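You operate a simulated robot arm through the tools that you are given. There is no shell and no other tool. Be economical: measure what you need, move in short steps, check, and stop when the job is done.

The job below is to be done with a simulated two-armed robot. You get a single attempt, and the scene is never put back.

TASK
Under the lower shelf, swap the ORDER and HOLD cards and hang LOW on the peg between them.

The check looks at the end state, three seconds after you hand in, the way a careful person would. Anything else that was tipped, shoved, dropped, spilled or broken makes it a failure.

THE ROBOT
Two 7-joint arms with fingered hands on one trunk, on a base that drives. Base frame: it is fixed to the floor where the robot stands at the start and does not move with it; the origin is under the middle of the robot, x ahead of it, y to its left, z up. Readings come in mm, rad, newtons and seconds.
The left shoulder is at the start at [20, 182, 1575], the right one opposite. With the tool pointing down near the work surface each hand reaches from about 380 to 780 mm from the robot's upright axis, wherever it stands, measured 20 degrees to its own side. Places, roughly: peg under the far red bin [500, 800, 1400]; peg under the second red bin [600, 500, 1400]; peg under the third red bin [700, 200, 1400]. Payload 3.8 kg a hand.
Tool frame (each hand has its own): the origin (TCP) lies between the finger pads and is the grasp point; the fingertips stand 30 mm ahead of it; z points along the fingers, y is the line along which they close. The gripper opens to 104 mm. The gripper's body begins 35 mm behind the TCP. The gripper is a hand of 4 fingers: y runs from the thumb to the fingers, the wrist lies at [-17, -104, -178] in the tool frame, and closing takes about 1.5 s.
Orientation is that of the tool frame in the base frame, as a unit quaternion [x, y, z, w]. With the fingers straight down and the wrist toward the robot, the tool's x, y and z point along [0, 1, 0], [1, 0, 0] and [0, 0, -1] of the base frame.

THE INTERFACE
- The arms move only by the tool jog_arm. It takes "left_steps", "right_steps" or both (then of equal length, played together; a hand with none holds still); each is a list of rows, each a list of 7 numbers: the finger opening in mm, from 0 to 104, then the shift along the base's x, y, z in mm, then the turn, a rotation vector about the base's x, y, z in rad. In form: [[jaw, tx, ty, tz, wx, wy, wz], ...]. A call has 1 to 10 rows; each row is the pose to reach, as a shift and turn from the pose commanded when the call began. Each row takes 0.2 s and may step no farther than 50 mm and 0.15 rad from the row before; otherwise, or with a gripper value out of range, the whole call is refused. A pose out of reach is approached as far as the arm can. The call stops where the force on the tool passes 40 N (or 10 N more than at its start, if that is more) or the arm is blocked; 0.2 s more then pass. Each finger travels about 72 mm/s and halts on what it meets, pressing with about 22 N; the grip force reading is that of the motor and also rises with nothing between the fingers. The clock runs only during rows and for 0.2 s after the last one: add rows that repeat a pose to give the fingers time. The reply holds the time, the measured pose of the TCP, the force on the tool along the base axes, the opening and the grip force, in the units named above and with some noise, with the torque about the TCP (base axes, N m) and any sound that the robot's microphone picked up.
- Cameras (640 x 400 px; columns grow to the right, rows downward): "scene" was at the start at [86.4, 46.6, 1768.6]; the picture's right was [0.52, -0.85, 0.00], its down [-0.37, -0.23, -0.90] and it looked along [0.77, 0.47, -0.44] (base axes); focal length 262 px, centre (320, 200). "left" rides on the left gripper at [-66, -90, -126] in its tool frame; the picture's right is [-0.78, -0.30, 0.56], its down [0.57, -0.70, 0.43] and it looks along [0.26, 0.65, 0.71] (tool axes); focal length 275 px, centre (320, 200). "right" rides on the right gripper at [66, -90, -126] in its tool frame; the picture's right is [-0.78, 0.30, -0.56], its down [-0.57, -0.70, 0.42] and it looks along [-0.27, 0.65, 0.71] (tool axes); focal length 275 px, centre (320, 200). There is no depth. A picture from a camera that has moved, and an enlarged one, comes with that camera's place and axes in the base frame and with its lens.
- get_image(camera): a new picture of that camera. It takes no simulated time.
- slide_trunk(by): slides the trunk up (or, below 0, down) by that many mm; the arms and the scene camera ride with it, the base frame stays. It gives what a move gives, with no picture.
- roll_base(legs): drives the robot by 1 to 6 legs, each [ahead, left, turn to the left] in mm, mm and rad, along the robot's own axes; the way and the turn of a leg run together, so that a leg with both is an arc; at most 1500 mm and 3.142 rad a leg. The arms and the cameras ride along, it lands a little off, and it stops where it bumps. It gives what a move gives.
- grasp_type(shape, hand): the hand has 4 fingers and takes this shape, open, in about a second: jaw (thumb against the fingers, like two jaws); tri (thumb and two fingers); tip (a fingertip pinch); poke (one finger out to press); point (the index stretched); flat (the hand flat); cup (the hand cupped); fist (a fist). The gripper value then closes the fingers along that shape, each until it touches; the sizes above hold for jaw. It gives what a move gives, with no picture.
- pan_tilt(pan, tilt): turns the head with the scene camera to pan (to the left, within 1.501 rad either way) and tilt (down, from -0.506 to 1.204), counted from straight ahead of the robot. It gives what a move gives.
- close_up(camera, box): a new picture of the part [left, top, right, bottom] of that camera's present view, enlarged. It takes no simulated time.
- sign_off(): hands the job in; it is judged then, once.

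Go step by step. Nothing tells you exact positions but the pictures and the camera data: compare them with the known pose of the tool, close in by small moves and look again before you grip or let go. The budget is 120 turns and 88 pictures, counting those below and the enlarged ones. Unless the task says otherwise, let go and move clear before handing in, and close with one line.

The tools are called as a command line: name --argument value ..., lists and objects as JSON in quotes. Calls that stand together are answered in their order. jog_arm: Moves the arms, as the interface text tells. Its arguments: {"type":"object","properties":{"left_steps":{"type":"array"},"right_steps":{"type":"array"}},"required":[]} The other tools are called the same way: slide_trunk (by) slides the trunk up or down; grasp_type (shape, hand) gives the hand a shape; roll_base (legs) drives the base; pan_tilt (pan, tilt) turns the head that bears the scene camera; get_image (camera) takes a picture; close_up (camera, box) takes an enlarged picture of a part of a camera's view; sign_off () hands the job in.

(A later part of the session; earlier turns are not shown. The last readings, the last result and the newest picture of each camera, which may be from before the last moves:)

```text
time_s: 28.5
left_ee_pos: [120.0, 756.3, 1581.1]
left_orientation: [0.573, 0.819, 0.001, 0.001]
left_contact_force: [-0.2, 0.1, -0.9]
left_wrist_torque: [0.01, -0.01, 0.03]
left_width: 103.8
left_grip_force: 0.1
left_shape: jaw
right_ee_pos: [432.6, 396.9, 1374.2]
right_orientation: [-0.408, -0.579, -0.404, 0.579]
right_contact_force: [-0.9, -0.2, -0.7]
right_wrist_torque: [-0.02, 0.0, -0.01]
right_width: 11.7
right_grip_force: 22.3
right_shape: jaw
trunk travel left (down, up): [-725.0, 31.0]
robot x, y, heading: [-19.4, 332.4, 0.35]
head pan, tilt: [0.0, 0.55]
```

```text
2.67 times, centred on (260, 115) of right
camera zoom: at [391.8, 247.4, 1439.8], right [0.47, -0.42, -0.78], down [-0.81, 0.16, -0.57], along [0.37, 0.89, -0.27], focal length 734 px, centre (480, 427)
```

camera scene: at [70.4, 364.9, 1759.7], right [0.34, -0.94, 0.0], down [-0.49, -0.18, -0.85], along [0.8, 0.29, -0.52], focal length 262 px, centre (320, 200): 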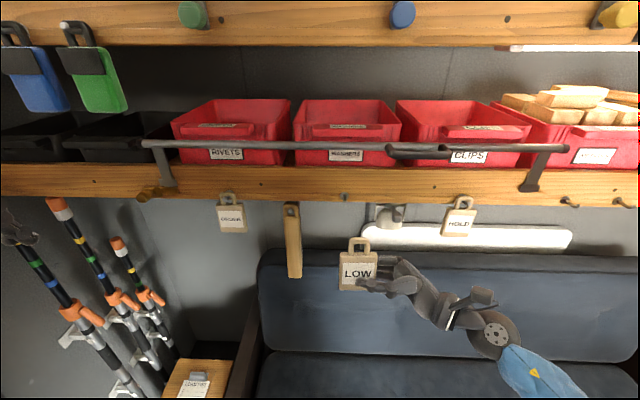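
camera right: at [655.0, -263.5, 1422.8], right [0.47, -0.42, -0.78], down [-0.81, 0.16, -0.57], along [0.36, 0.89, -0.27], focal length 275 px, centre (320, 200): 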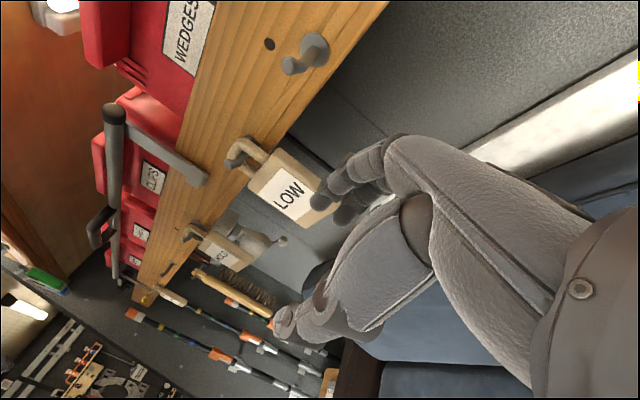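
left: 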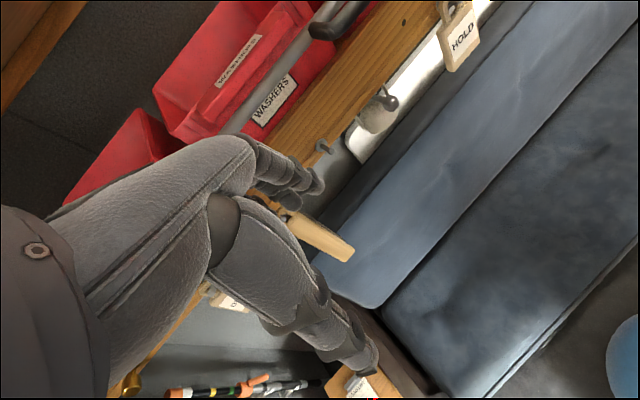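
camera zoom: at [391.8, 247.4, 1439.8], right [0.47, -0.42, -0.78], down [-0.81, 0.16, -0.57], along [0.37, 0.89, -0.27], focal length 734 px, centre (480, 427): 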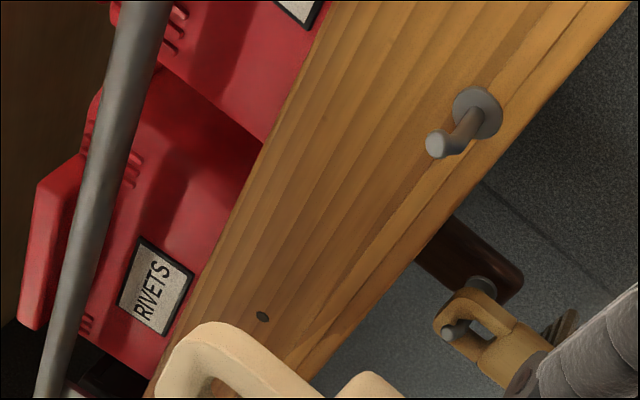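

The peg tip comes out near X'=705 along the shelf normal, Y'=261 along the shelf, z=1439. The brush is about 110 mm left of it and the lamp further back, so the way in is clear. I bring LOW's loop to just in front of the peg.

jog_arm --right_steps '[[5, 26.7, 12.7, 0.5, 0, 0, 0], [5, 53.5, 25.5, 1, 0, 0, 0], [5, 80.2, 38.2, 1.5, 0, 0, 0], [5, 107, 51, 2, 0, 0, 0]]'

close_up --camera "scene" --box '[270, 160, 430, 260]'

close_up --camera "right" --box '[160, 60, 400, 210]'

```text
time_s: 29.5
left_ee_pos: [121.8, 756.4, 1579.5]
left_orientation: [0.574, 0.819, -0.001, -0.001]
left_contact_force: [0.0, 0.5, 0.4]
left_wrist_torque: [0.01, 0.0, 0.0]
left_width: 103.6
left_grip_force: 0.0
left_shape: jaw
right_ee_pos: [542.7, 447.7, 1375.1]
right_orientation: [-0.408, -0.579, -0.405, 0.579]
right_contact_force: [0.5, -0.8, -0.9]
right_wrist_torque: [-0.02, 0.05, -0.02]
right_width: 11.5
right_grip_force: 22.1
right_shape: jaw
trunk travel left (down, up): [-725.0, 31.0]
robot x, y, heading: [-17.2, 334.0, 0.348]
head pan, tilt: [0.0, 0.55]
```

```text
4.00 times, centred on (350, 210) of scene
camera zoom: at [71.7, 366.7, 1759.6], right [0.34, -0.94, 0.0], down [-0.49, -0.18, -0.85], along [0.8, 0.29, -0.52], focal length 1049 px, centre (200, 160)
```

zoom: 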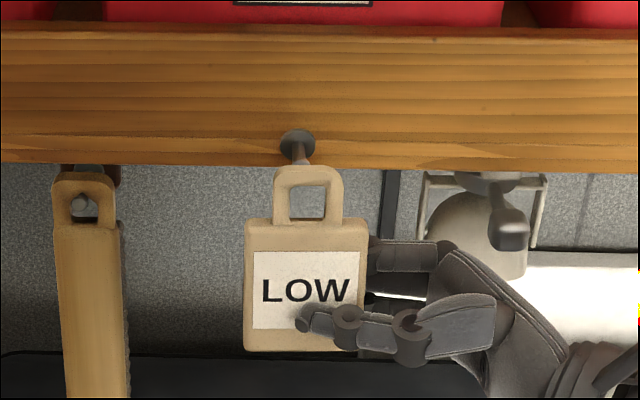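

```text
2.67 times, centred on (280, 135) of right
camera zoom: at [500.7, 299.9, 1441.3], right [0.46, -0.42, -0.78], down [-0.81, 0.16, -0.57], along [0.36, 0.89, -0.27], focal length 734 px, centre (427, 373)
```

zoom: 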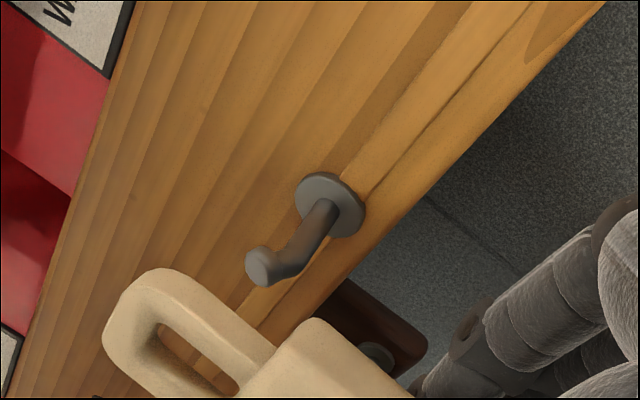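

Alignment agrees with the numbers. I advance until the peg tip should sit inside the loop.

jog_arm --right_steps '[[5, 14.5, 5.3, 1, 0, 0, 0], [5, 29.1, 10.6, 2, 0, 0, 0]]'

close_up --camera "scene" --box '[310, 170, 390, 220]'

close_up --camera "right" --box '[160, 60, 400, 210]'

```text
time_s: 30.1
left_ee_pos: [121.6, 757.4, 1580.1]
left_orientation: [0.574, 0.819, 0.0, -0.001]
left_contact_force: [0.6, -0.7, 0.3]
left_wrist_torque: [-0.03, -0.03, 0.01]
left_width: 103.6
left_grip_force: 0.1
left_shape: jaw
right_ee_pos: [572.0, 457.8, 1378.7]
right_orientation: [-0.407, -0.579, -0.405, 0.579]
right_contact_force: [0.5, -0.3, -0.3]
right_wrist_torque: [0.02, 0.04, 0.04]
right_width: 11.6
right_grip_force: 22.1
right_shape: jaw
trunk travel left (down, up): [-725.0, 31.0]
robot x, y, heading: [-20.4, 335.8, 0.35]
head pan, tilt: [0.0, 0.55]
```

```text
8.00 times, centred on (350, 195) of scene
camera zoom: at [71.5, 366.5, 1759.6], right [0.34, -0.94, 0.0], down [-0.49, -0.18, -0.85], along [0.8, 0.29, -0.52], focal length 2098 px, centre (80, 240)
```

zoom: 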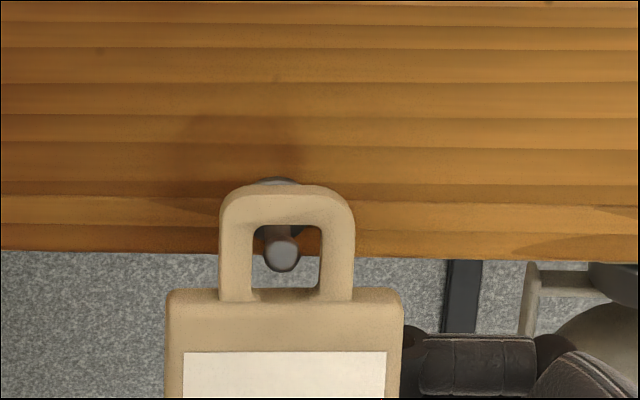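

```text
2.67 times, centred on (280, 135) of right
camera zoom: at [529.3, 310.3, 1443.9], right [0.47, -0.42, -0.78], down [-0.81, 0.16, -0.57], along [0.37, 0.89, -0.27], focal length 734 px, centre (427, 373)
```

zoom: 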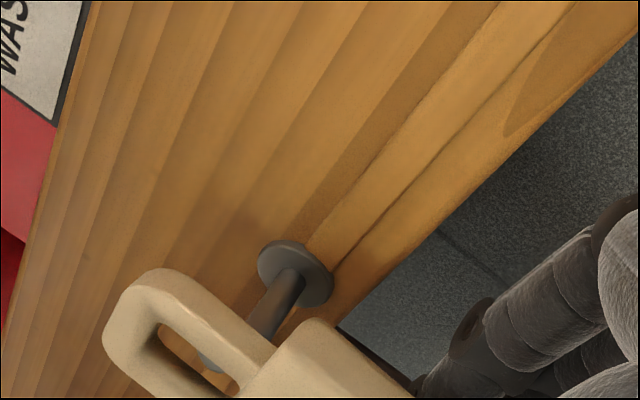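

The peg tip is inside the loop. I slide in along the peg and lower until it takes the card.

jog_arm --right_steps '[[5, 7.5, 2.7, -1, 0, 0, 0], [5, 15, 5.5, -3, 0, 0, 0], [5, 22.6, 8.2, -5, 0, 0, 0], [5, 22.6, 8.2, -9, 0, 0, 0], [5, 22.6, 8.2, -12, 0, 0, 0]]'

close_up --camera "scene" --box '[310, 170, 390, 220]'

close_up --camera "right" --box '[160, 60, 400, 210]'

```text
time_s: 31.3
left_ee_pos: [119.5, 756.0, 1579.5]
left_orientation: [0.574, 0.819, 0.0, 0.001]
left_contact_force: [-0.2, -1.0, -0.2]
left_wrist_torque: [-0.04, 0.05, -0.01]
left_width: 103.9
left_grip_force: 0.1
left_shape: jaw
right_ee_pos: [591.4, 464.6, 1366.3]
right_orientation: [-0.407, -0.578, -0.405, 0.58]
right_contact_force: [-0.6, -0.6, 0.3]
right_wrist_torque: [-0.03, -0.05, 0.02]
right_width: 11.8
right_grip_force: 22.2
right_shape: jaw
trunk travel left (down, up): [-725.0, 31.0]
robot x, y, heading: [-22.2, 330.9, 0.35]
head pan, tilt: [0.0, 0.55]
```

```text
8.00 times, centred on (350, 195) of scene
camera zoom: at [70.3, 365.4, 1759.7], right [0.34, -0.94, 0.0], down [-0.49, -0.18, -0.85], along [0.8, 0.29, -0.52], focal length 2098 px, centre (80, 240)
```

zoom: 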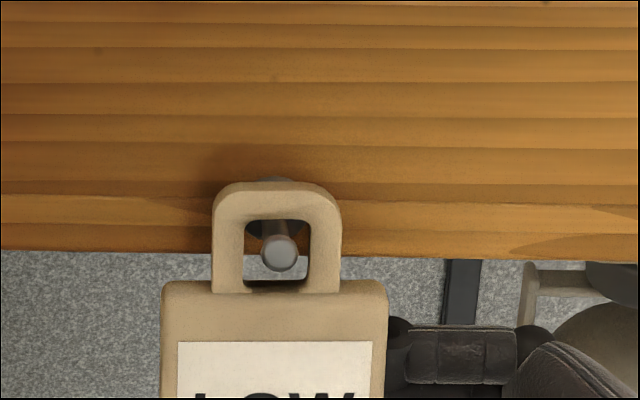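

```text
2.67 times, centred on (280, 135) of right
camera zoom: at [550.5, 317.8, 1431.8], right [0.47, -0.42, -0.78], down [-0.81, 0.16, -0.57], along [0.37, 0.89, -0.27], focal length 734 px, centre (427, 373)
```

zoom: 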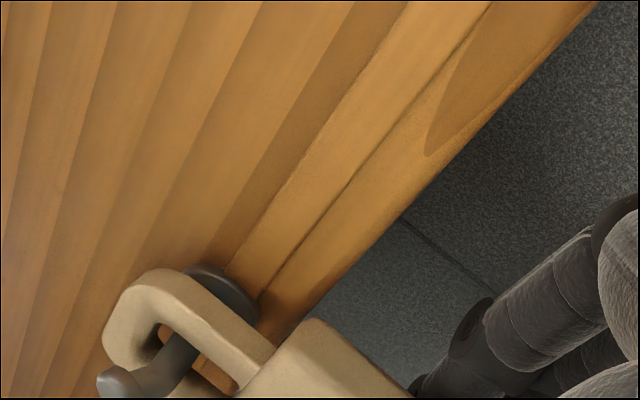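

LOW's loop is around the peg behind its raised tip. I lower 3 mm more and open the fingers modestly.

jog_arm --right_steps '[[5, 0, 0, -3, 0, 0, 0], [5, 0, 0, -3, 0, 0, 0], [20, 0, 0, -3, 0, 0, 0], [40, 0, 0, -3, 0, 0, 0], [60, 0, 0, -3, 0, 0, 0], [60, 0, 0, -3, 0, 0, 0], [60, 0, 0, -3, 0, 0, 0], [60, 0, 0, -3, 0, 0, 0]]'

close_up --camera "scene" --box '[270, 160, 430, 260]'

```text
time_s: 33.1
left_ee_pos: [121.0, 756.1, 1582.2]
left_orientation: [0.573, 0.82, 0.001, 0.0]
left_contact_force: [0.3, 0.4, 0.1]
left_wrist_torque: [-0.02, 0.02, 0.01]
left_width: 103.7
left_grip_force: 0.1
left_shape: jaw
right_ee_pos: [591.2, 464.1, 1362.5]
right_orientation: [-0.407, -0.578, -0.405, 0.58]
right_contact_force: [-0.6, 0.2, 0.5]
right_wrist_torque: [0.01, 0.0, -0.04]
right_width: 59.6
right_grip_force: 0.0
right_shape: jaw
trunk travel left (down, up): [-725.0, 31.0]
robot x, y, heading: [-19.7, 335.8, 0.346]
head pan, tilt: [0.0, 0.55]
```

```text
4.00 times, centred on (350, 210) of scene
camera zoom: at [70.3, 365.4, 1759.7], right [0.34, -0.94, 0.0], down [-0.49, -0.18, -0.85], along [0.8, 0.29, -0.52], focal length 1049 px, centre (200, 160)
```

zoom: 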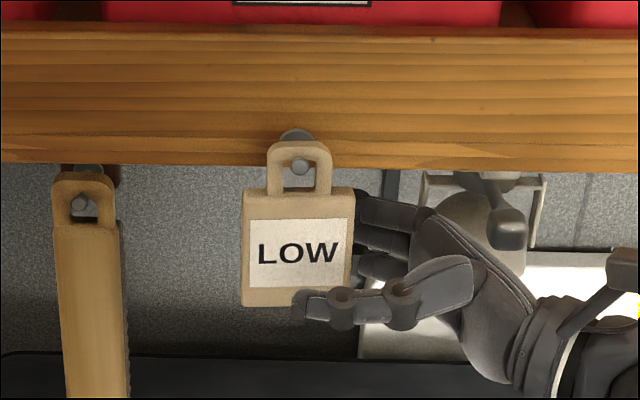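

LOW hangs on the middle peg by itself. I back out carefully, slightly outward and then to the right, because the lamp's knob is behind the hand.

jog_arm --right_steps '[[60, -13.2, -4.8, 0, 0, 0, 0], [60, -4.6, -28.3, 0, 0, 0, 0]]'

close_up --camera "scene" --box '[290, 160, 450, 260]'

get_image --camera "right"

```text
time_s: 33.7
left_ee_pos: [121.4, 754.6, 1580.8]
left_orientation: [0.574, 0.819, 0.001, 0.0]
left_contact_force: [-0.1, 0.3, 0.7]
left_wrist_torque: [0.03, 0.01, -0.01]
left_width: 103.6
left_grip_force: 0.1
left_shape: jaw
right_ee_pos: [587.5, 436.5, 1362.7]
right_orientation: [-0.408, -0.577, -0.405, 0.58]
right_contact_force: [0.5, 0.2, -0.5]
right_wrist_torque: [-0.02, 0.0, -0.01]
right_width: 59.7
right_grip_force: 0.1
right_shape: jaw
trunk travel left (down, up): [-725.0, 31.0]
robot x, y, heading: [-20.5, 331.0, 0.347]
head pan, tilt: [0.0, 0.55]
```

```text
4.00 times, centred on (370, 210) of scene
camera zoom: at [70.9, 364.2, 1759.7], right [0.34, -0.94, 0.0], down [-0.49, -0.18, -0.85], along [0.8, 0.29, -0.52], focal length 1049 px, centre (120, 160)
```

zoom: 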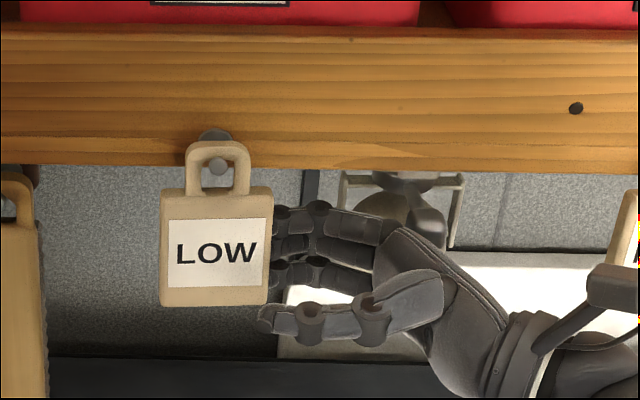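

```text
44 pictures are left
camera right: at [546.7, 287.9, 1428.7], right [0.47, -0.42, -0.78], down [-0.81, 0.16, -0.57], along [0.37, 0.89, -0.27], focal length 275 px, centre (320, 200)
```

right: 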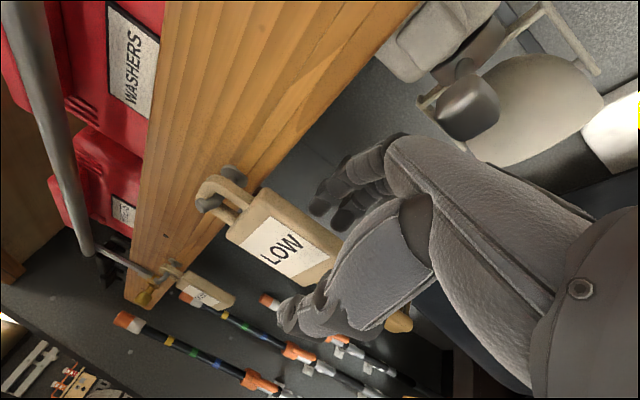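

The card is undisturbed and the knob is clear of the hand. I finish sliding right, then draw the hand straight out.

jog_arm --right_steps '[[60, 9.6, -26.3, 0, 0, 0, 0], [60, -18.5, -46, 0, 0, 0, 0], [60, -60, -61, 0, 0, 0, 0], [60, -105, -78, 0, 0, 0, 0]]'

get_image --camera "scene"

```text
time_s: 34.7
left_ee_pos: [119.4, 755.6, 1580.3]
left_orientation: [0.574, 0.819, 0.002, 0.0]
left_contact_force: [0.0, -0.2, -1.0]
left_wrist_torque: [0.03, -0.03, -0.02]
left_width: 103.7
left_grip_force: 0.0
left_shape: jaw
right_ee_pos: [480.2, 358.6, 1364.3]
right_orientation: [-0.406, -0.578, -0.405, 0.58]
right_contact_force: [-1.0, -1.1, 0.7]
right_wrist_torque: [0.01, -0.01, -0.01]
right_width: 59.7
right_grip_force: 0.1
right_shape: jaw
trunk travel left (down, up): [-725.0, 31.0]
robot x, y, heading: [-21.4, 334.8, 0.344]
head pan, tilt: [0.0, 0.55]
```

```text
43 pictures are left
camera scene: at [68.6, 363.9, 1759.9], right [0.34, -0.94, 0.0], down [-0.49, -0.18, -0.85], along [0.8, 0.29, -0.52], focal length 262 px, centre (320, 200)
```

scene: 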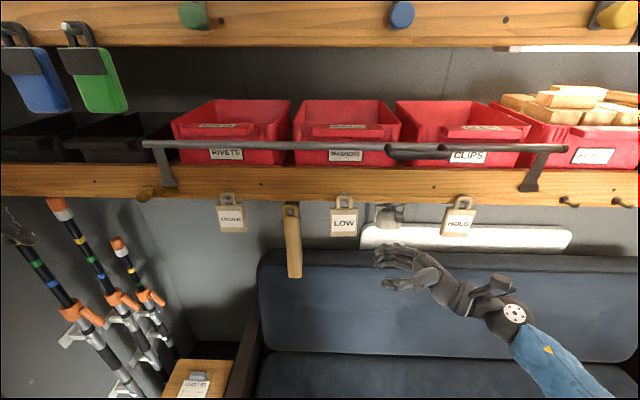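

LOW is done. For the swap I'll take ORDER with the left hand from its left side and HOLD with the right hand from its right side. I turn the left hand into the mirrored side pinch first.

jog_arm --left_steps '[[70, 0, 0, -10, -0.1342, -0.0488, 0], [70, 0, 0, -20, -0.2684, -0.0977, 0], [70, 0, 0, -30, -0.4026, -0.1465, 0], [70, 0, 0, -40, -0.5367, -0.1953, 0], [70, 0, 0, -50, -0.6709, -0.2442, 0], [70, 0, 0, -60, -0.8051, -0.293, 0], [70, 0, 0, -70, -0.9393, -0.3419, 0], [70, 0, 0, -80, -1.0735, -0.3907, 0], [70, 0, 0, -90, -1.2077, -0.4395, 0], [70, 0, 0, -100, -1.3419, -0.4884, 0]]'

jog_arm --left_steps '[[70, 0, 0, -20, -0.067, -0.0244, 0], [70, 0, 0, -40, -0.1342, -0.0488, 0], [70, 0, 0, -70, -0.1342, -0.0488, 0], [70, 0, 0, -100, -0.1342, -0.0488, 0]]'

get_image --camera "left"

get_image --camera "scene"

```text
time_s: 36.9
left_ee_pos: [119.9, 756.1, 1480.4]
left_orientation: [0.433, 0.618, -0.376, 0.537]
left_contact_force: [0.0, -0.4, 0.0]
left_wrist_torque: [0.0, 0.01, -0.02]
left_width: 70.1
left_grip_force: 0.1
left_shape: jaw
right_ee_pos: [482.6, 359.4, 1364.3]
right_orientation: [-0.407, -0.578, -0.404, 0.58]
right_contact_force: [0.3, -0.9, -1.1]
right_wrist_torque: [-0.01, -0.04, 0.02]
right_width: 59.6
right_grip_force: 0.1
right_shape: jaw
trunk travel left (down, up): [-725.0, 31.0]
robot x, y, heading: [-20.9, 336.0, 0.351]
head pan, tilt: [0.0, 0.55]
```

```text
time_s: 37.9
left_ee_pos: [119.9, 756.8, 1380.5]
left_orientation: [0.405, 0.58, -0.405, 0.579]
left_contact_force: [1.1, 0.6, 0.0]
left_wrist_torque: [0.04, 0.01, -0.01]
left_width: 70.1
left_grip_force: 0.0
left_shape: jaw
right_ee_pos: [482.1, 359.5, 1362.2]
right_orientation: [-0.407, -0.578, -0.406, 0.579]
right_contact_force: [0.6, -0.1, -0.3]
right_wrist_torque: [0.0, 0.01, 0.01]
right_width: 60.0
right_grip_force: 0.0
right_shape: jaw
trunk travel left (down, up): [-725.0, 31.0]
robot x, y, heading: [-22.4, 331.9, 0.35]
head pan, tilt: [0.0, 0.55]
```

```text
42 pictures are left
camera left: at [-6.6, 843.3, 1446.2], right [-0.09, -0.63, 0.78], down [-0.51, -0.64, -0.57], along [0.85, -0.45, -0.27], focal length 275 px, centre (320, 200)
```

left: 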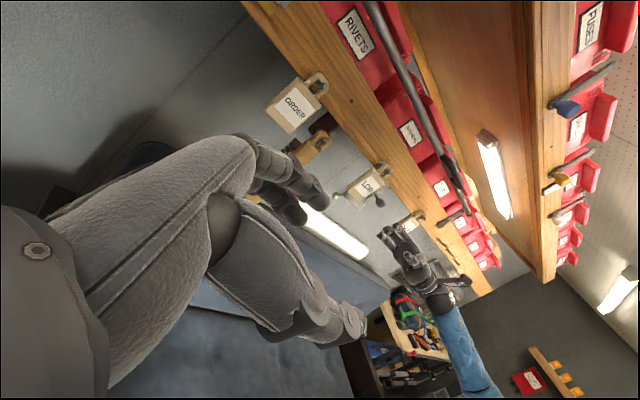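

```text
41 pictures are left
camera scene: at [70.3, 366.1, 1759.7], right [0.34, -0.94, 0.0], down [-0.49, -0.18, -0.85], along [0.8, 0.29, -0.52], focal length 262 px, centre (320, 200)
```

scene: 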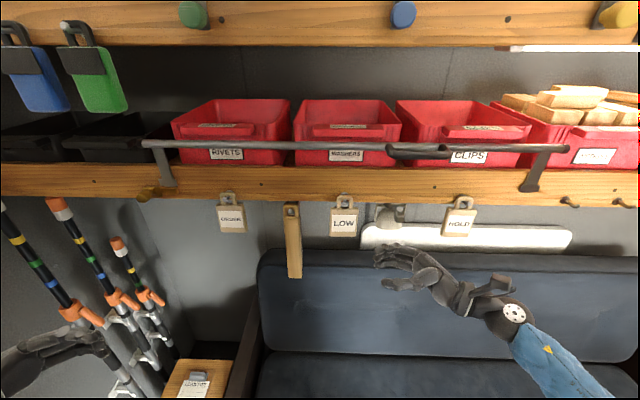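

The left hand is in its mirrored pose and ORDER is visible ahead of it. I drive left 100 mm for reach, then bring the left hand to the left of ORDER.

roll_base --legs '[[15, 100, 0]]'

jog_arm --left_steps '[[70, 41, 0, -3, 0, 0, 0], [70, 82, 0, -6, 0, 0, 0], [70, 123, 0, -9, 0, 0, 0], [70, 164, 0, -12, 0, 0, 0], [70, 205, 0, -16, 0, 0, 0]]'

get_image --camera "left"

get_image --camera "scene"

```text
time_s: 39.1
left_ee_pos: [100.2, 855.8, 1380.0]
left_orientation: [0.405, 0.579, -0.406, 0.58]
left_contact_force: [-0.6, 0.9, -0.7]
left_wrist_torque: [0.02, -0.01, -0.01]
left_width: 70.4
left_grip_force: 0.2
left_shape: jaw
right_ee_pos: [462.3, 458.1, 1362.4]
right_orientation: [-0.406, -0.579, -0.405, 0.58]
right_contact_force: [-0.7, 0.0, -0.8]
right_wrist_torque: [0.01, 0.02, 0.0]
right_width: 59.8
right_grip_force: 0.0
right_shape: jaw
trunk travel left (down, up): [-725.0, 31.0]
robot x, y, heading: [-43.3, 430.5, 0.347]
head pan, tilt: [0.0, 0.55]
```

```text
time_s: 40.3
left_ee_pos: [171.2, 858.3, 1447.9]
left_orientation: [0.404, 0.58, -0.406, 0.579]
left_contact_force: [0.0, 0.4, -0.4]
left_wrist_torque: [0.02, 0.0, -0.01]
left_width: 70.4
left_grip_force: 0.0
left_shape: jaw
left hand out of reach, approached as far as the arm can: row 1, 2, 3, 4, 5
right_ee_pos: [462.1, 459.6, 1363.2]
right_orientation: [-0.407, -0.578, -0.405, 0.58]
right_contact_force: [-0.1, -0.3, 1.6]
right_wrist_torque: [0.02, 0.05, -0.01]
right_width: 59.9
right_grip_force: 0.0
right_shape: jaw
trunk travel left (down, up): [-725.0, 31.0]
robot x, y, heading: [-44.8, 430.7, 0.348]
head pan, tilt: [0.0, 0.55]
```

```text
40 pictures are left
camera left: at [45.5, 944.3, 1514.9], right [-0.08, -0.63, 0.78], down [-0.51, -0.64, -0.57], along [0.85, -0.45, -0.27], focal length 275 px, centre (320, 200)
```

left: 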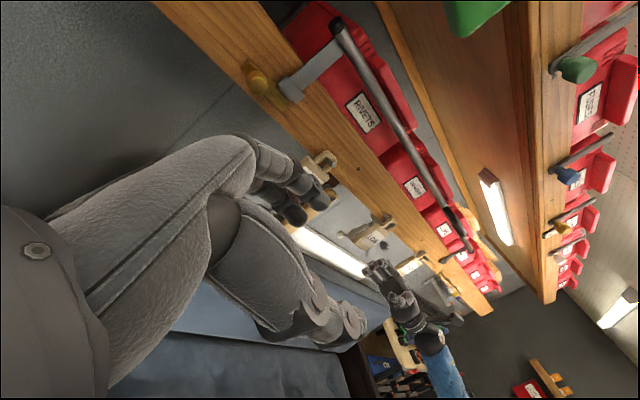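

```text
39 pictures are left
camera scene: at [50.5, 465.1, 1759.7], right [0.34, -0.94, 0.0], down [-0.49, -0.18, -0.85], along [0.8, 0.29, -0.52], focal length 262 px, centre (320, 200)
```

scene: 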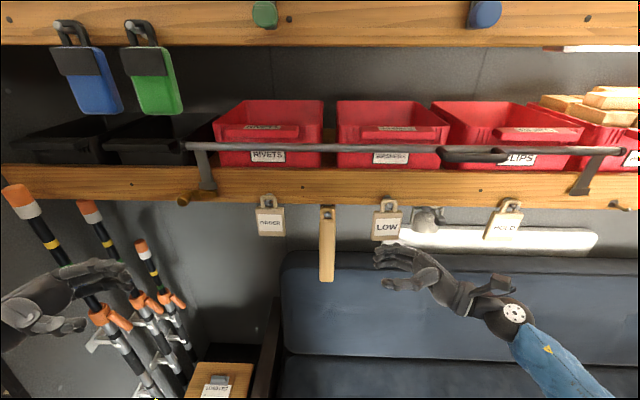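

The left arm got stuck in an awkward posture on the way (reported out of reach, hand rose). I try steering it more towards the centre, where it should reach more easily.

jog_arm --left_steps '[[70, 9, -25, 0, 0, 0, 0], [70, 18, -50, 0, 0, 0, 0], [70, 27.4, -75.2, 0, 0, 0, 0], [70, 27.4, -75.2, 0, 0, 0, 0], [70, 27.4, -75.2, 0, 0, 0, 0]]'

```text
time_s: 41.5
left_ee_pos: [178.7, 787.9, 1468.3]
left_orientation: [0.405, 0.581, -0.405, 0.579]
left_contact_force: [0.3, -0.3, 1.4]
left_wrist_torque: [0.02, 0.0, 0.01]
left_width: 70.2
left_grip_force: 0.1
left_shape: jaw
left hand out of reach, approached as far as the arm can: row 1, 2, 3, 4, 5
right_ee_pos: [462.2, 458.0, 1362.2]
right_orientation: [-0.406, -0.579, -0.405, 0.579]
right_contact_force: [0.4, -0.2, -0.4]
right_wrist_torque: [0.01, -0.02, 0.02]
right_width: 59.8
right_grip_force: 0.1
right_shape: jaw
trunk travel left (down, up): [-725.0, 31.0]
robot x, y, heading: [-41.1, 431.1, 0.347]
head pan, tilt: [0.0, 0.55]
```

The left arm has hit a joint limit along that path. I'll bring it back to its starting hand pose and repeat the mirrored version of the right arm's path, which worked.

jog_arm --left_steps '[[70, -13.7, -17.6, 21.6, 0.1342, 0.0488, 0], [70, -27.4, -35.3, 43.2, 0.2684, 0.0977, 0], [70, -41.1, -52.9, 64.8, 0.4026, 0.1465, 0], [70, -54.8, -70.6, 86.4, 0.5367, 0.1953, 0], [70, -68.5, -88.2, 108, 0.6709, 0.2442, 0], [70, -82.1, -105.8, 129.6, 0.8051, 0.293, 0], [70, -95.8, -123.5, 151.2, 0.9393, 0.3419, 0], [70, -109.5, -141.1, 172.8, 1.0735, 0.3907, 0], [70, -123.2, -158.8, 194.4, 1.2077, 0.4395, 0], [70, -136.9, -176.4, 216, 1.3419, 0.4884, 0]]'

jog_arm --left_steps '[[70, 0, 0, 0, 0.067, 0.0244, 0], [70, 0, 0, 0, 0.1342, 0.0488, 0], [70, 0, 0, 0, 0.1342, 0.0488, 0]]'

```text
time_s: 43.7
left_ee_pos: [41.9, 609.3, 1684.1]
left_orientation: [0.572, 0.818, -0.038, 0.057]
left_contact_force: [0.1, -0.6, 0.1]
left_wrist_torque: [0.03, -0.05, 0.0]
left_width: 70.4
left_grip_force: 0.0
left_shape: jaw
left hand out of reach, approached as far as the arm can: row 2, 3, 4, 5, 6, 7, 8
right_ee_pos: [463.4, 456.1, 1362.1]
right_orientation: [-0.407, -0.577, -0.406, 0.58]
right_contact_force: [0.5, -0.7, -0.5]
right_wrist_torque: [0.02, 0.01, 0.0]
right_width: 59.6
right_grip_force: 0.1
right_shape: jaw
trunk travel left (down, up): [-725.0, 31.0]
robot x, y, heading: [-43.2, 430.4, 0.347]
head pan, tilt: [0.0, 0.55]
```

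```text
time_s: 44.0
left_ee_pos: [39.2, 615.4, 1683.9]
left_orientation: [0.57, 0.819, -0.034, 0.052]
left_contact_force: [-3.9, 13.9, -2.5]
left_wrist_torque: [-1.79, -0.8, -1.44]
left_width: 70.4
left_grip_force: 0.0
left_shape: jaw
right_ee_pos: [461.9, 459.0, 1362.6]
right_orientation: [-0.406, -0.578, -0.405, 0.581]
right_contact_force: [0.5, 0.7, 0.4]
right_wrist_torque: [0.02, -0.01, 0.0]
right_width: 59.7
right_grip_force: 0.0
right_shape: jaw
trunk travel left (down, up): [-725.0, 31.0]
robot x, y, heading: [-38.1, 428.5, 0.347]
head pan, tilt: [0.0, 0.55]
stopped in row 1 (left hand): the force on the tool passed its limit (the readings are from after the stop); the commanded pose is now the measured one
```

The hand came up close to the robot's own head and touched lightly. I move it forward and down, away from the body.

jog_arm --left_steps '[[70, 30, 11, -15, 0, 0, 0], [70, 65, 24, -40, 0, 0, 0], [70, 100, 36, -70, 0, 0, 0], [70, 131.6, 47.9, -100, 0, 0, 0]]'

```text
time_s: 45.0
left_ee_pos: [174.9, 663.3, 1584.5]
left_orientation: [0.57, 0.819, -0.036, 0.051]
left_contact_force: [1.2, 0.1, 0.8]
left_wrist_torque: [-0.03, -0.02, -0.01]
left_width: 70.2
left_grip_force: 0.1
left_shape: jaw
right_ee_pos: [464.1, 458.6, 1361.9]
right_orientation: [-0.408, -0.578, -0.405, 0.58]
right_contact_force: [0.2, -0.1, 0.1]
right_wrist_torque: [-0.04, 0.02, 0.01]
right_width: 60.0
right_grip_force: 0.0
right_shape: jaw
trunk travel left (down, up): [-725.0, 31.0]
robot x, y, heading: [-40.0, 430.3, 0.343]
head pan, tilt: [0.0, 0.55]
```

Clear again. I finish squaring the hand and then run the mirrored path's first stage.

jog_arm --left_steps '[[70, 0, 0, 0, 0.117, 0.043, 0]]'

jog_arm --left_steps '[[70, -2, 5.6, 0, -0.1107, 0.0516, 0.0864], [70, -4.1, 11.3, 0, -0.2214, 0.1032, 0.1728], [70, -6.1, 16.9, 0, -0.3321, 0.1548, 0.2592], [70, -8.2, 22.6, 0, -0.4428, 0.2064, 0.3456], [70, -10.2, 28.2, 0, -0.5535, 0.258, 0.432], [70, -12.3, 33.8, 0, -0.6642, 0.3096, 0.5184], [70, -14.3, 39.5, 0, -0.7749, 0.3612, 0.6048], [70, -16.4, 45.1, 0, -0.8856, 0.4128, 0.6912], [70, -18.4, 50.8, 0, -0.9963, 0.4644, 0.7776], [70, -20.5, 56.4, 0, -1.107, 0.516, 0.864]]'

jog_arm --left_steps '[[70, 13.8, 11.7, -23, -0.1107, 0.0516, 0.0864], [70, 27.7, 23.4, -46, -0.2214, 0.1032, 0.1728], [70, 41.5, 35.1, -69, -0.3321, 0.1548, 0.2592], [70, 55.4, 46.8, -92, -0.4428, 0.2064, 0.3456], [70, 69.2, 58.4, -115, -0.4428, 0.2064, 0.3456], [70, 83, 70.1, -138, -0.4428, 0.2064, 0.3456], [70, 96.9, 81.8, -161, -0.4428, 0.2064, 0.3456], [70, 110.7, 93.5, -184, -0.4428, 0.2064, 0.3456]]'

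```text
time_s: 45.4
left_ee_pos: [173.9, 658.6, 1584.0]
left_orientation: [0.571, 0.821, 0.002, 0.0]
left_contact_force: [-0.2, -0.6, 0.1]
left_wrist_torque: [0.0, 0.0, -0.01]
left_width: 70.6
left_grip_force: 0.0
left_shape: jaw
right_ee_pos: [463.3, 456.3, 1362.7]
right_orientation: [-0.408, -0.577, -0.405, 0.58]
right_contact_force: [0.7, -0.4, -0.1]
right_wrist_torque: [0.03, -0.02, 0.01]
right_width: 59.8
right_grip_force: 0.0
right_shape: jaw
trunk travel left (down, up): [-725.0, 31.0]
robot x, y, heading: [-44.4, 432.0, 0.347]
head pan, tilt: [0.0, 0.55]
```

```text
time_s: 47.6
left_ee_pos: [150.0, 719.0, 1582.9]
left_orientation: [0.095, 0.826, -0.546, 0.097]
left_contact_force: [0.7, -1.1, 0.1]
left_wrist_torque: [-0.02, -0.01, -0.03]
left_width: 70.3
left_grip_force: 0.1
left_shape: jaw
right_ee_pos: [461.4, 458.3, 1362.2]
right_orientation: [-0.408, -0.578, -0.405, 0.579]
right_contact_force: [-0.6, 0.1, -0.7]
right_wrist_torque: [0.02, -0.03, -0.02]
right_width: 59.5
right_grip_force: 0.1
right_shape: jaw
trunk travel left (down, up): [-725.0, 31.0]
robot x, y, heading: [-42.1, 431.3, 0.346]
head pan, tilt: [0.0, 0.55]
```

```text
time_s: 49.4
left_ee_pos: [262.0, 812.5, 1399.0]
left_orientation: [-0.126, 0.697, -0.695, 0.122]
left_contact_force: [0.1, -0.2, 0.4]
left_wrist_torque: [0.01, 0.0, -0.03]
left_width: 70.1
left_grip_force: 0.1
left_shape: jaw
right_ee_pos: [463.6, 458.4, 1361.7]
right_orientation: [-0.406, -0.579, -0.405, 0.579]
right_contact_force: [0.9, -0.7, -0.2]
right_wrist_torque: [0.0, -0.02, 0.04]
right_width: 59.5
right_grip_force: 0.2
right_shape: jaw
trunk travel left (down, up): [-725.0, 31.0]
robot x, y, heading: [-42.2, 433.8, 0.351]
head pan, tilt: [0.0, 0.55]
```

This path works. Now the second stage: roll so the fingers face the shelf side and the thumb the robot.

jog_arm --left_steps '[[70, -1.4, 3.8, 0, 0.049, -0.1342, 0], [70, -2.7, 7.5, 0, 0.0979, -0.2683, 0], [70, -4.1, 11.3, 0, 0.1469, -0.4025, 0], [70, -5.5, 15, 0, 0.1958, -0.5366, 0], [70, -6.8, 18.8, 0, 0.2448, -0.6708, 0], [70, -8.2, 22.6, 0, 0.2938, -0.8049, 0], [70, -9.6, 26.3, 0, 0.3427, -0.939, 0], [70, -11, 30.1, 0, 0.3917, -1.0732, 0], [70, -12.3, 33.8, 0, 0.4406, -1.2074, 0], [70, -13.7, 37.6, 0, 0.4896, -1.3415, 0]]'

jog_arm --left_steps '[[70, 0, 0, -18, 0.025, -0.067, 0], [70, 0, 0, -36, 0.049, -0.1342, 0]]'

get_image --camera "scene"

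close_up --camera "left" --box '[160, 0, 480, 200]'

```text
time_s: 51.6
left_ee_pos: [248.6, 848.5, 1400.3]
left_orientation: [0.361, 0.609, -0.445, 0.549]
left_contact_force: [-0.3, 0.9, -0.5]
left_wrist_torque: [0.0, 0.01, -0.01]
left_width: 70.3
left_grip_force: 0.1
left_shape: jaw
right_ee_pos: [462.5, 458.6, 1363.0]
right_orientation: [-0.407, -0.578, -0.405, 0.579]
right_contact_force: [-0.2, 0.5, -0.3]
right_wrist_torque: [0.01, 0.02, -0.02]
right_width: 59.7
right_grip_force: 0.1
right_shape: jaw
trunk travel left (down, up): [-725.0, 31.0]
robot x, y, heading: [-38.7, 425.8, 0.348]
head pan, tilt: [0.0, 0.55]
```

```text
time_s: 52.2
left_ee_pos: [248.3, 850.1, 1364.6]
left_orientation: [0.404, 0.581, -0.404, 0.579]
left_contact_force: [0.6, 0.2, 0.4]
left_wrist_torque: [0.01, 0.03, -0.02]
left_width: 70.2
left_grip_force: 0.2
left_shape: jaw
right_ee_pos: [462.2, 458.5, 1362.8]
right_orientation: [-0.408, -0.578, -0.405, 0.58]
right_contact_force: [0.2, 0.4, 0.3]
right_wrist_torque: [0.02, 0.01, 0.02]
right_width: 59.6
right_grip_force: 0.1
right_shape: jaw
trunk travel left (down, up): [-725.0, 31.0]
robot x, y, heading: [-41.5, 432.2, 0.346]
head pan, tilt: [0.0, 0.55]
```

```text
38 pictures are left
camera scene: at [50.9, 464.0, 1759.7], right [0.34, -0.94, 0.0], down [-0.49, -0.18, -0.85], along [0.8, 0.29, -0.52], focal length 262 px, centre (320, 200)
```

scene: 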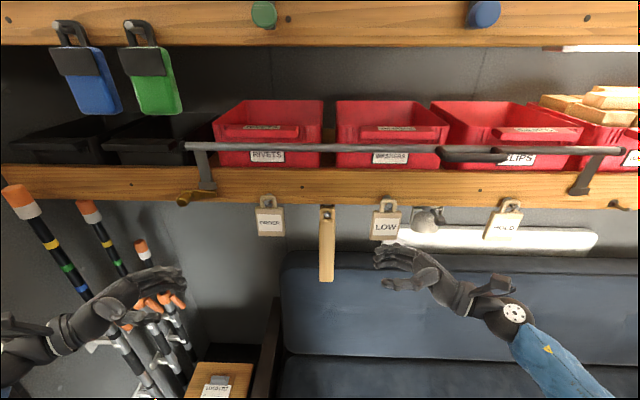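

```text
2.00 times, centred on (320, 100) of left
camera zoom: at [121.4, 935.4, 1429.8], right [-0.08, -0.63, 0.78], down [-0.51, -0.64, -0.57], along [0.85, -0.45, -0.27], focal length 551 px, centre (320, 400)
```

zoom: 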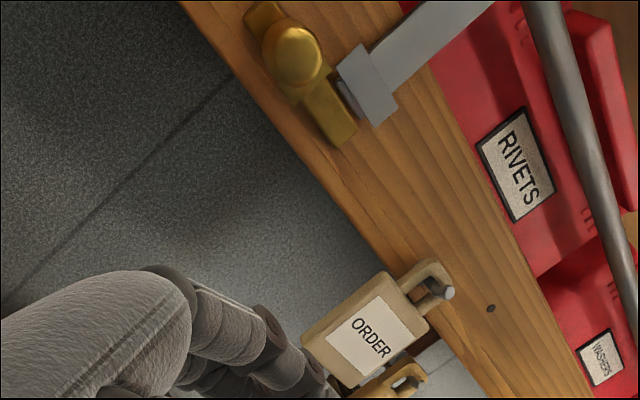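

The left hand is ready, and ORDER's peg tip is near X'=715, Y'=539. I bring the hand in to ORDER's left, below the brass latch, and check.

jog_arm --left_steps '[[60, 44.8, -9.9, -1.3, 0, 0, 0], [60, 89.5, -19.9, -2.7, 0, 0, 0], [60, 134.3, -29.8, -4, 0, 0, 0], [60, 161, -20, -4, 0, 0, 0], [60, 189, -10, -4, 0, 0, 0], [60, 217, 0.3, -4, 0, 0, 0]]'

close_up --camera "scene" --box '[150, 150, 350, 275]'

close_up --camera "left" --box '[240, 60, 480, 210]'

```text
time_s: 53.6
left_ee_pos: [466.8, 849.8, 1359.2]
left_orientation: [0.403, 0.582, -0.406, 0.578]
left_contact_force: [-0.7, -0.2, -1.2]
left_wrist_torque: [-0.06, -0.04, 0.02]
left_width: 60.5
left_grip_force: 0.1
left_shape: jaw
right_ee_pos: [463.7, 459.2, 1362.5]
right_orientation: [-0.408, -0.578, -0.404, 0.579]
right_contact_force: [-0.3, 0.6, 0.5]
right_wrist_torque: [0.0, 0.0, -0.02]
right_width: 59.8
right_grip_force: 0.0
right_shape: jaw
trunk travel left (down, up): [-725.0, 31.0]
robot x, y, heading: [-44.7, 432.7, 0.342]
head pan, tilt: [0.0, 0.55]
```

```text
3.20 times, centred on (250, 212) of scene
camera zoom: at [52.5, 464.1, 1759.6], right [0.34, -0.94, 0.0], down [-0.49, -0.18, -0.85], along [0.8, 0.29, -0.52], focal length 839 px, centre (544, 160)
```

zoom: 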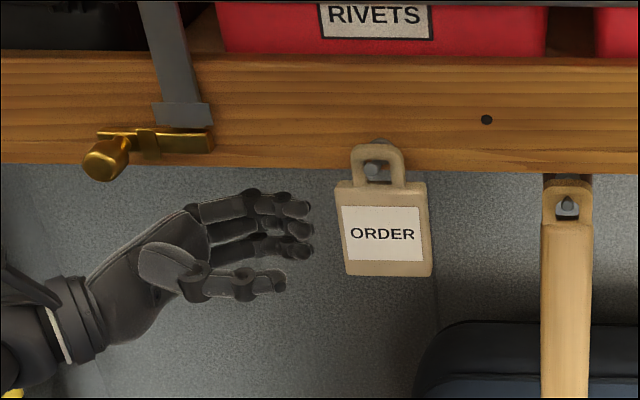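

```text
2.67 times, centred on (360, 135) of left
camera zoom: at [341.7, 934.9, 1425.3], right [-0.08, -0.62, 0.78], down [-0.51, -0.64, -0.57], along [0.85, -0.45, -0.27], focal length 734 px, centre (213, 373)
```

zoom: 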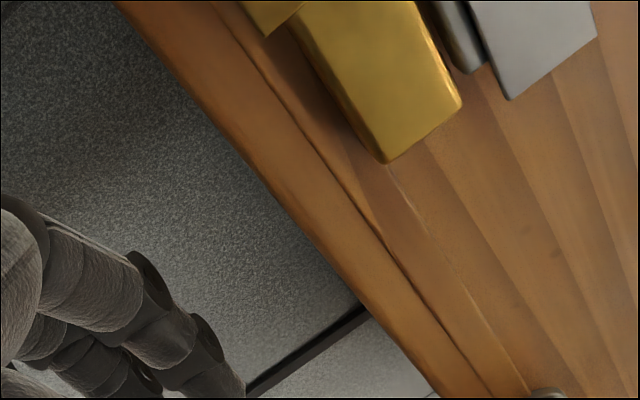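

The hand is in the card's plane, 74 mm left of the grip point, with ORDER centred near Y'=538. I slide right around the card and close.

jog_arm --left_steps '[[60, 8.4, -23.2, 1, 0, 0, 0], [60, 16.9, -46.3, 2, 0, 0, 0], [60, 25.3, -69.5, 4, 0, 0, 0], [60, 25.3, -69.5, 4, 0, 0, 0]]'

close_up --camera "scene" --box '[190, 160, 350, 260]'

```text
time_s: 54.6
left_ee_pos: [491.5, 779.3, 1363.8]
left_orientation: [0.402, 0.581, -0.405, 0.58]
left_contact_force: [0.5, 0.5, 0.9]
left_wrist_torque: [0.01, 0.03, 0.0]
left_width: 60.4
left_grip_force: 0.0
left_shape: jaw
right_ee_pos: [463.0, 457.8, 1363.2]
right_orientation: [-0.407, -0.578, -0.405, 0.58]
right_contact_force: [-0.8, 0.5, 0.3]
right_wrist_torque: [0.01, -0.01, 0.04]
right_width: 59.4
right_grip_force: 0.1
right_shape: jaw
trunk travel left (down, up): [-725.0, 31.0]
robot x, y, heading: [-42.5, 429.3, 0.351]
head pan, tilt: [0.0, 0.55]
```

```text
4.00 times, centred on (270, 210) of scene
camera zoom: at [50.9, 464.5, 1759.7], right [0.34, -0.94, 0.0], down [-0.49, -0.18, -0.85], along [0.8, 0.29, -0.52], focal length 1049 px, centre (520, 160)
```

zoom: 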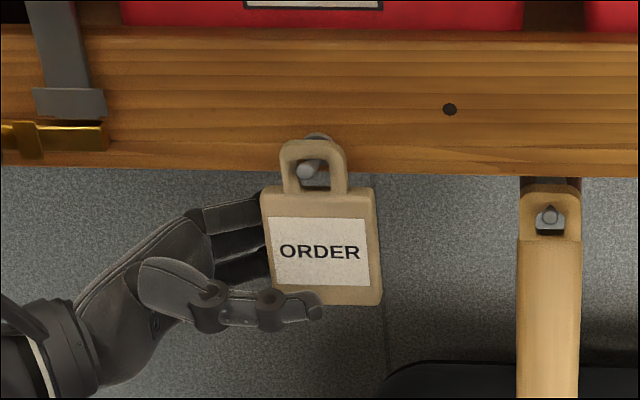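

Fingers are behind and thumb in front of ORDER. I close, then lift and pull out with the same steps that worked for LOW.

jog_arm --left_steps '[[5, 0, 0, 0, 0, 0, 0], [5, 0, 0, 0, 0, 0, 0], [5, 0, 0, 0, 0, 0, 0], [5, 0, 0, 0, 0, 0, 0], [5, 0, 0, 0, 0, 0, 0], [5, 0, 0, 0, 0, 0, 0]]'

close_up --camera "scene" --box '[190, 160, 350, 260]'

```text
time_s: 56.0
left_ee_pos: [490.4, 779.3, 1364.8]
left_orientation: [0.403, 0.581, -0.405, 0.58]
left_contact_force: [0.0, 0.0, -0.9]
left_wrist_torque: [0.04, 0.01, -0.01]
left_width: 10.2
left_grip_force: 22.2
left_shape: jaw
right_ee_pos: [463.4, 457.3, 1363.6]
right_orientation: [-0.406, -0.578, -0.405, 0.58]
right_contact_force: [-0.7, 0.1, -0.1]
right_wrist_torque: [0.03, 0.02, 0.01]
right_width: 59.2
right_grip_force: 0.1
right_shape: jaw
trunk travel left (down, up): [-725.0, 31.0]
robot x, y, heading: [-40.9, 431.7, 0.347]
head pan, tilt: [0.0, 0.55]
```

```text
4.00 times, centred on (270, 210) of scene
camera zoom: at [50.6, 464.2, 1759.7], right [0.34, -0.94, 0.0], down [-0.49, -0.18, -0.85], along [0.8, 0.29, -0.52], focal length 1049 px, centre (520, 160)
```

zoom: 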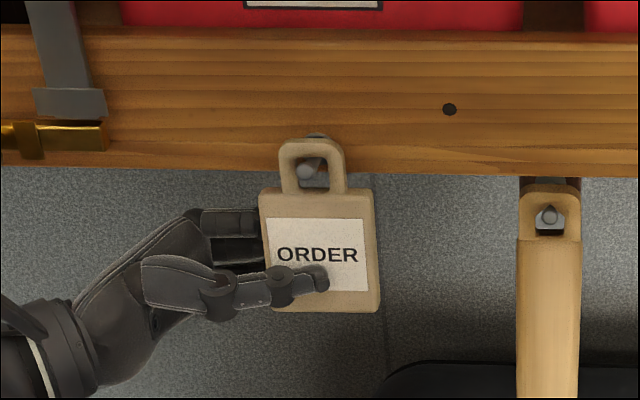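

ORDER is firmly held. I lift and slide it off the peg.

jog_arm --left_steps '[[5, 0, 0, 6, 0, 0, 0], [5, -7.5, -2.7, 9, 0, 0, 0], [5, -15, -5.5, 11, 0, 0, 0], [5, -22.6, -8.2, 12, 0, 0, 0], [5, -30, -11, 12, 0, 0, 0]]'

close_up --camera "scene" --box '[190, 160, 350, 260]'

```text
time_s: 57.2
left_ee_pos: [460.4, 768.4, 1375.3]
left_orientation: [0.402, 0.581, -0.406, 0.579]
left_contact_force: [-0.6, 0.2, -0.9]
left_wrist_torque: [0.02, 0.01, -0.03]
left_width: 10.2
left_grip_force: 22.2
left_shape: jaw
right_ee_pos: [460.9, 457.2, 1363.3]
right_orientation: [-0.407, -0.579, -0.405, 0.579]
right_contact_force: [-0.2, -0.3, 0.6]
right_wrist_torque: [-0.01, -0.02, -0.01]
right_width: 59.7
right_grip_force: 0.0
right_shape: jaw
trunk travel left (down, up): [-725.0, 31.0]
robot x, y, heading: [-38.0, 430.8, 0.349]
head pan, tilt: [0.0, 0.55]
```

```text
4.00 times, centred on (270, 210) of scene
camera zoom: at [50.2, 464.2, 1759.7], right [0.34, -0.94, 0.0], down [-0.49, -0.18, -0.85], along [0.8, 0.29, -0.52], focal length 1049 px, centre (520, 160)
```

zoom: 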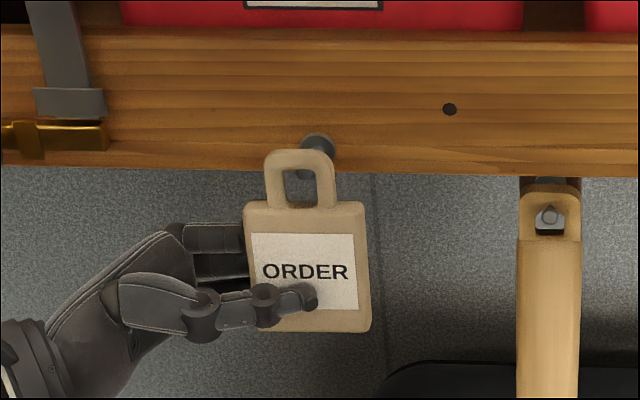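

ORDER is off its peg. I draw it back 140 mm and drive right so the right hand can take HOLD.

jog_arm --left_steps '[[5, -37.6, -13.7, 0, 0, 0, 0], [5, -84.6, -20, 0, 0, 0, 0], [5, -131.6, -30, 0, 0, 0, 0]]'

roll_base --legs '[[0, -355, 0]]'

get_image --camera "scene"

close_up --camera "right" --box '[140, 40, 380, 190]'

```text
time_s: 58.0
left_ee_pos: [327.7, 738.4, 1377.1]
left_orientation: [0.404, 0.58, -0.406, 0.579]
left_contact_force: [-1.1, 0.2, -0.6]
left_wrist_torque: [0.0, 0.0, 0.01]
left_width: 10.3
left_grip_force: 22.3
left_shape: jaw
right_ee_pos: [460.4, 457.9, 1363.4]
right_orientation: [-0.407, -0.578, -0.405, 0.58]
right_contact_force: [0.4, -0.1, 0.7]
right_wrist_torque: [0.0, -0.01, 0.0]
right_width: 59.4
right_grip_force: 0.0
right_shape: jaw
trunk travel left (down, up): [-725.0, 31.0]
robot x, y, heading: [-41.1, 432.5, 0.344]
head pan, tilt: [0.0, 0.55]
```

```text
time_s: 60.3
left_ee_pos: [451.0, 404.9, 1376.5]
left_orientation: [0.404, 0.58, -0.405, 0.58]
left_contact_force: [-0.7, 0.2, -1.2]
left_wrist_torque: [0.01, 0.01, 0.03]
left_width: 10.2
left_grip_force: 21.2
left_shape: jaw
right_ee_pos: [583.7, 122.3, 1363.4]
right_orientation: [-0.407, -0.579, -0.405, 0.579]
right_contact_force: [0.1, 0.2, 0.2]
right_wrist_torque: [-0.01, -0.02, -0.02]
right_width: 59.6
right_grip_force: 0.0
right_shape: jaw
trunk travel left (down, up): [-725.0, 31.0]
robot x, y, heading: [79.7, 95.0, 0.347]
head pan, tilt: [0.0, 0.55]
```

```text
31 pictures are left
camera scene: at [171.6, 129.4, 1759.7], right [0.34, -0.94, 0.0], down [-0.49, -0.18, -0.85], along [0.8, 0.29, -0.52], focal length 262 px, centre (320, 200)
```

scene: 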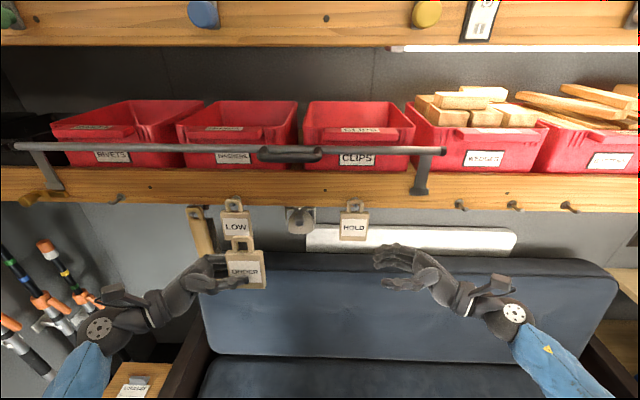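

```text
2.67 times, centred on (260, 115) of right
camera zoom: at [542.1, -24.9, 1428.7], right [0.47, -0.42, -0.78], down [-0.81, 0.16, -0.57], along [0.37, 0.89, -0.27], focal length 734 px, centre (480, 427)
```

zoom: 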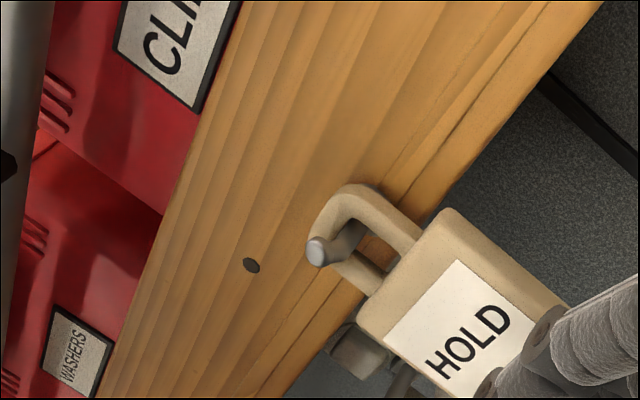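

HOLD's peg tip is near X'=697, Y'=-17, z=1438, and both cards look undisturbed. I bring the right hand in right of HOLD and around it.

jog_arm --right_steps '[[60, 41, 4.3, -1, 0, 0, 0], [60, 82, 8.6, -1, 0, 0, 0], [60, 123.1, 12.8, -1, 0, 0, 0], [60, 114.9, 35.4, -1, 0, 0, 0], [60, 106.7, 57.9, 0, 0, 0, 0], [60, 98.5, 80.5, 0, 0, 0, 0], [60, 98.5, 80.5, 0, 0, 0, 0]]'

close_up --camera "scene" --box '[280, 170, 440, 270]'

```text
time_s: 61.9
left_ee_pos: [451.2, 404.1, 1374.8]
left_orientation: [0.404, 0.581, -0.405, 0.579]
left_contact_force: [0.1, 0.0, -0.4]
left_wrist_torque: [0.0, 0.03, -0.02]
left_width: 9.8
left_grip_force: 21.7
left_shape: jaw
right_ee_pos: [681.4, 201.4, 1362.3]
right_orientation: [-0.407, -0.578, -0.406, 0.58]
right_contact_force: [-0.1, -0.3, -0.5]
right_wrist_torque: [0.0, 0.0, -0.02]
right_width: 59.5
right_grip_force: 0.0
right_shape: jaw
trunk travel left (down, up): [-725.0, 31.0]
robot x, y, heading: [81.1, 94.5, 0.346]
head pan, tilt: [0.0, 0.55]
```

```text
4.00 times, centred on (360, 220) of scene
camera zoom: at [171.4, 128.7, 1759.7], right [0.34, -0.94, 0.0], down [-0.49, -0.18, -0.85], along [0.8, 0.29, -0.52], focal length 1049 px, centre (160, 120)
```

zoom: 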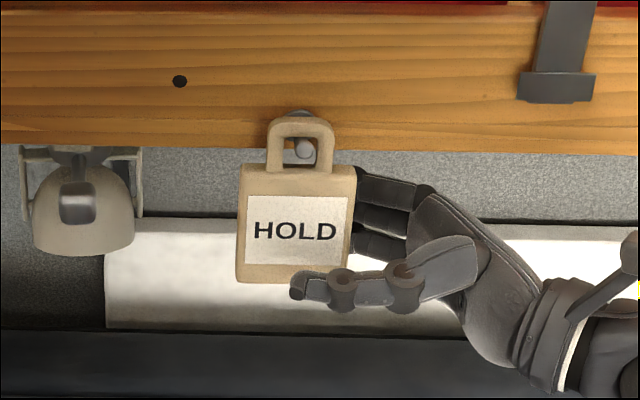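

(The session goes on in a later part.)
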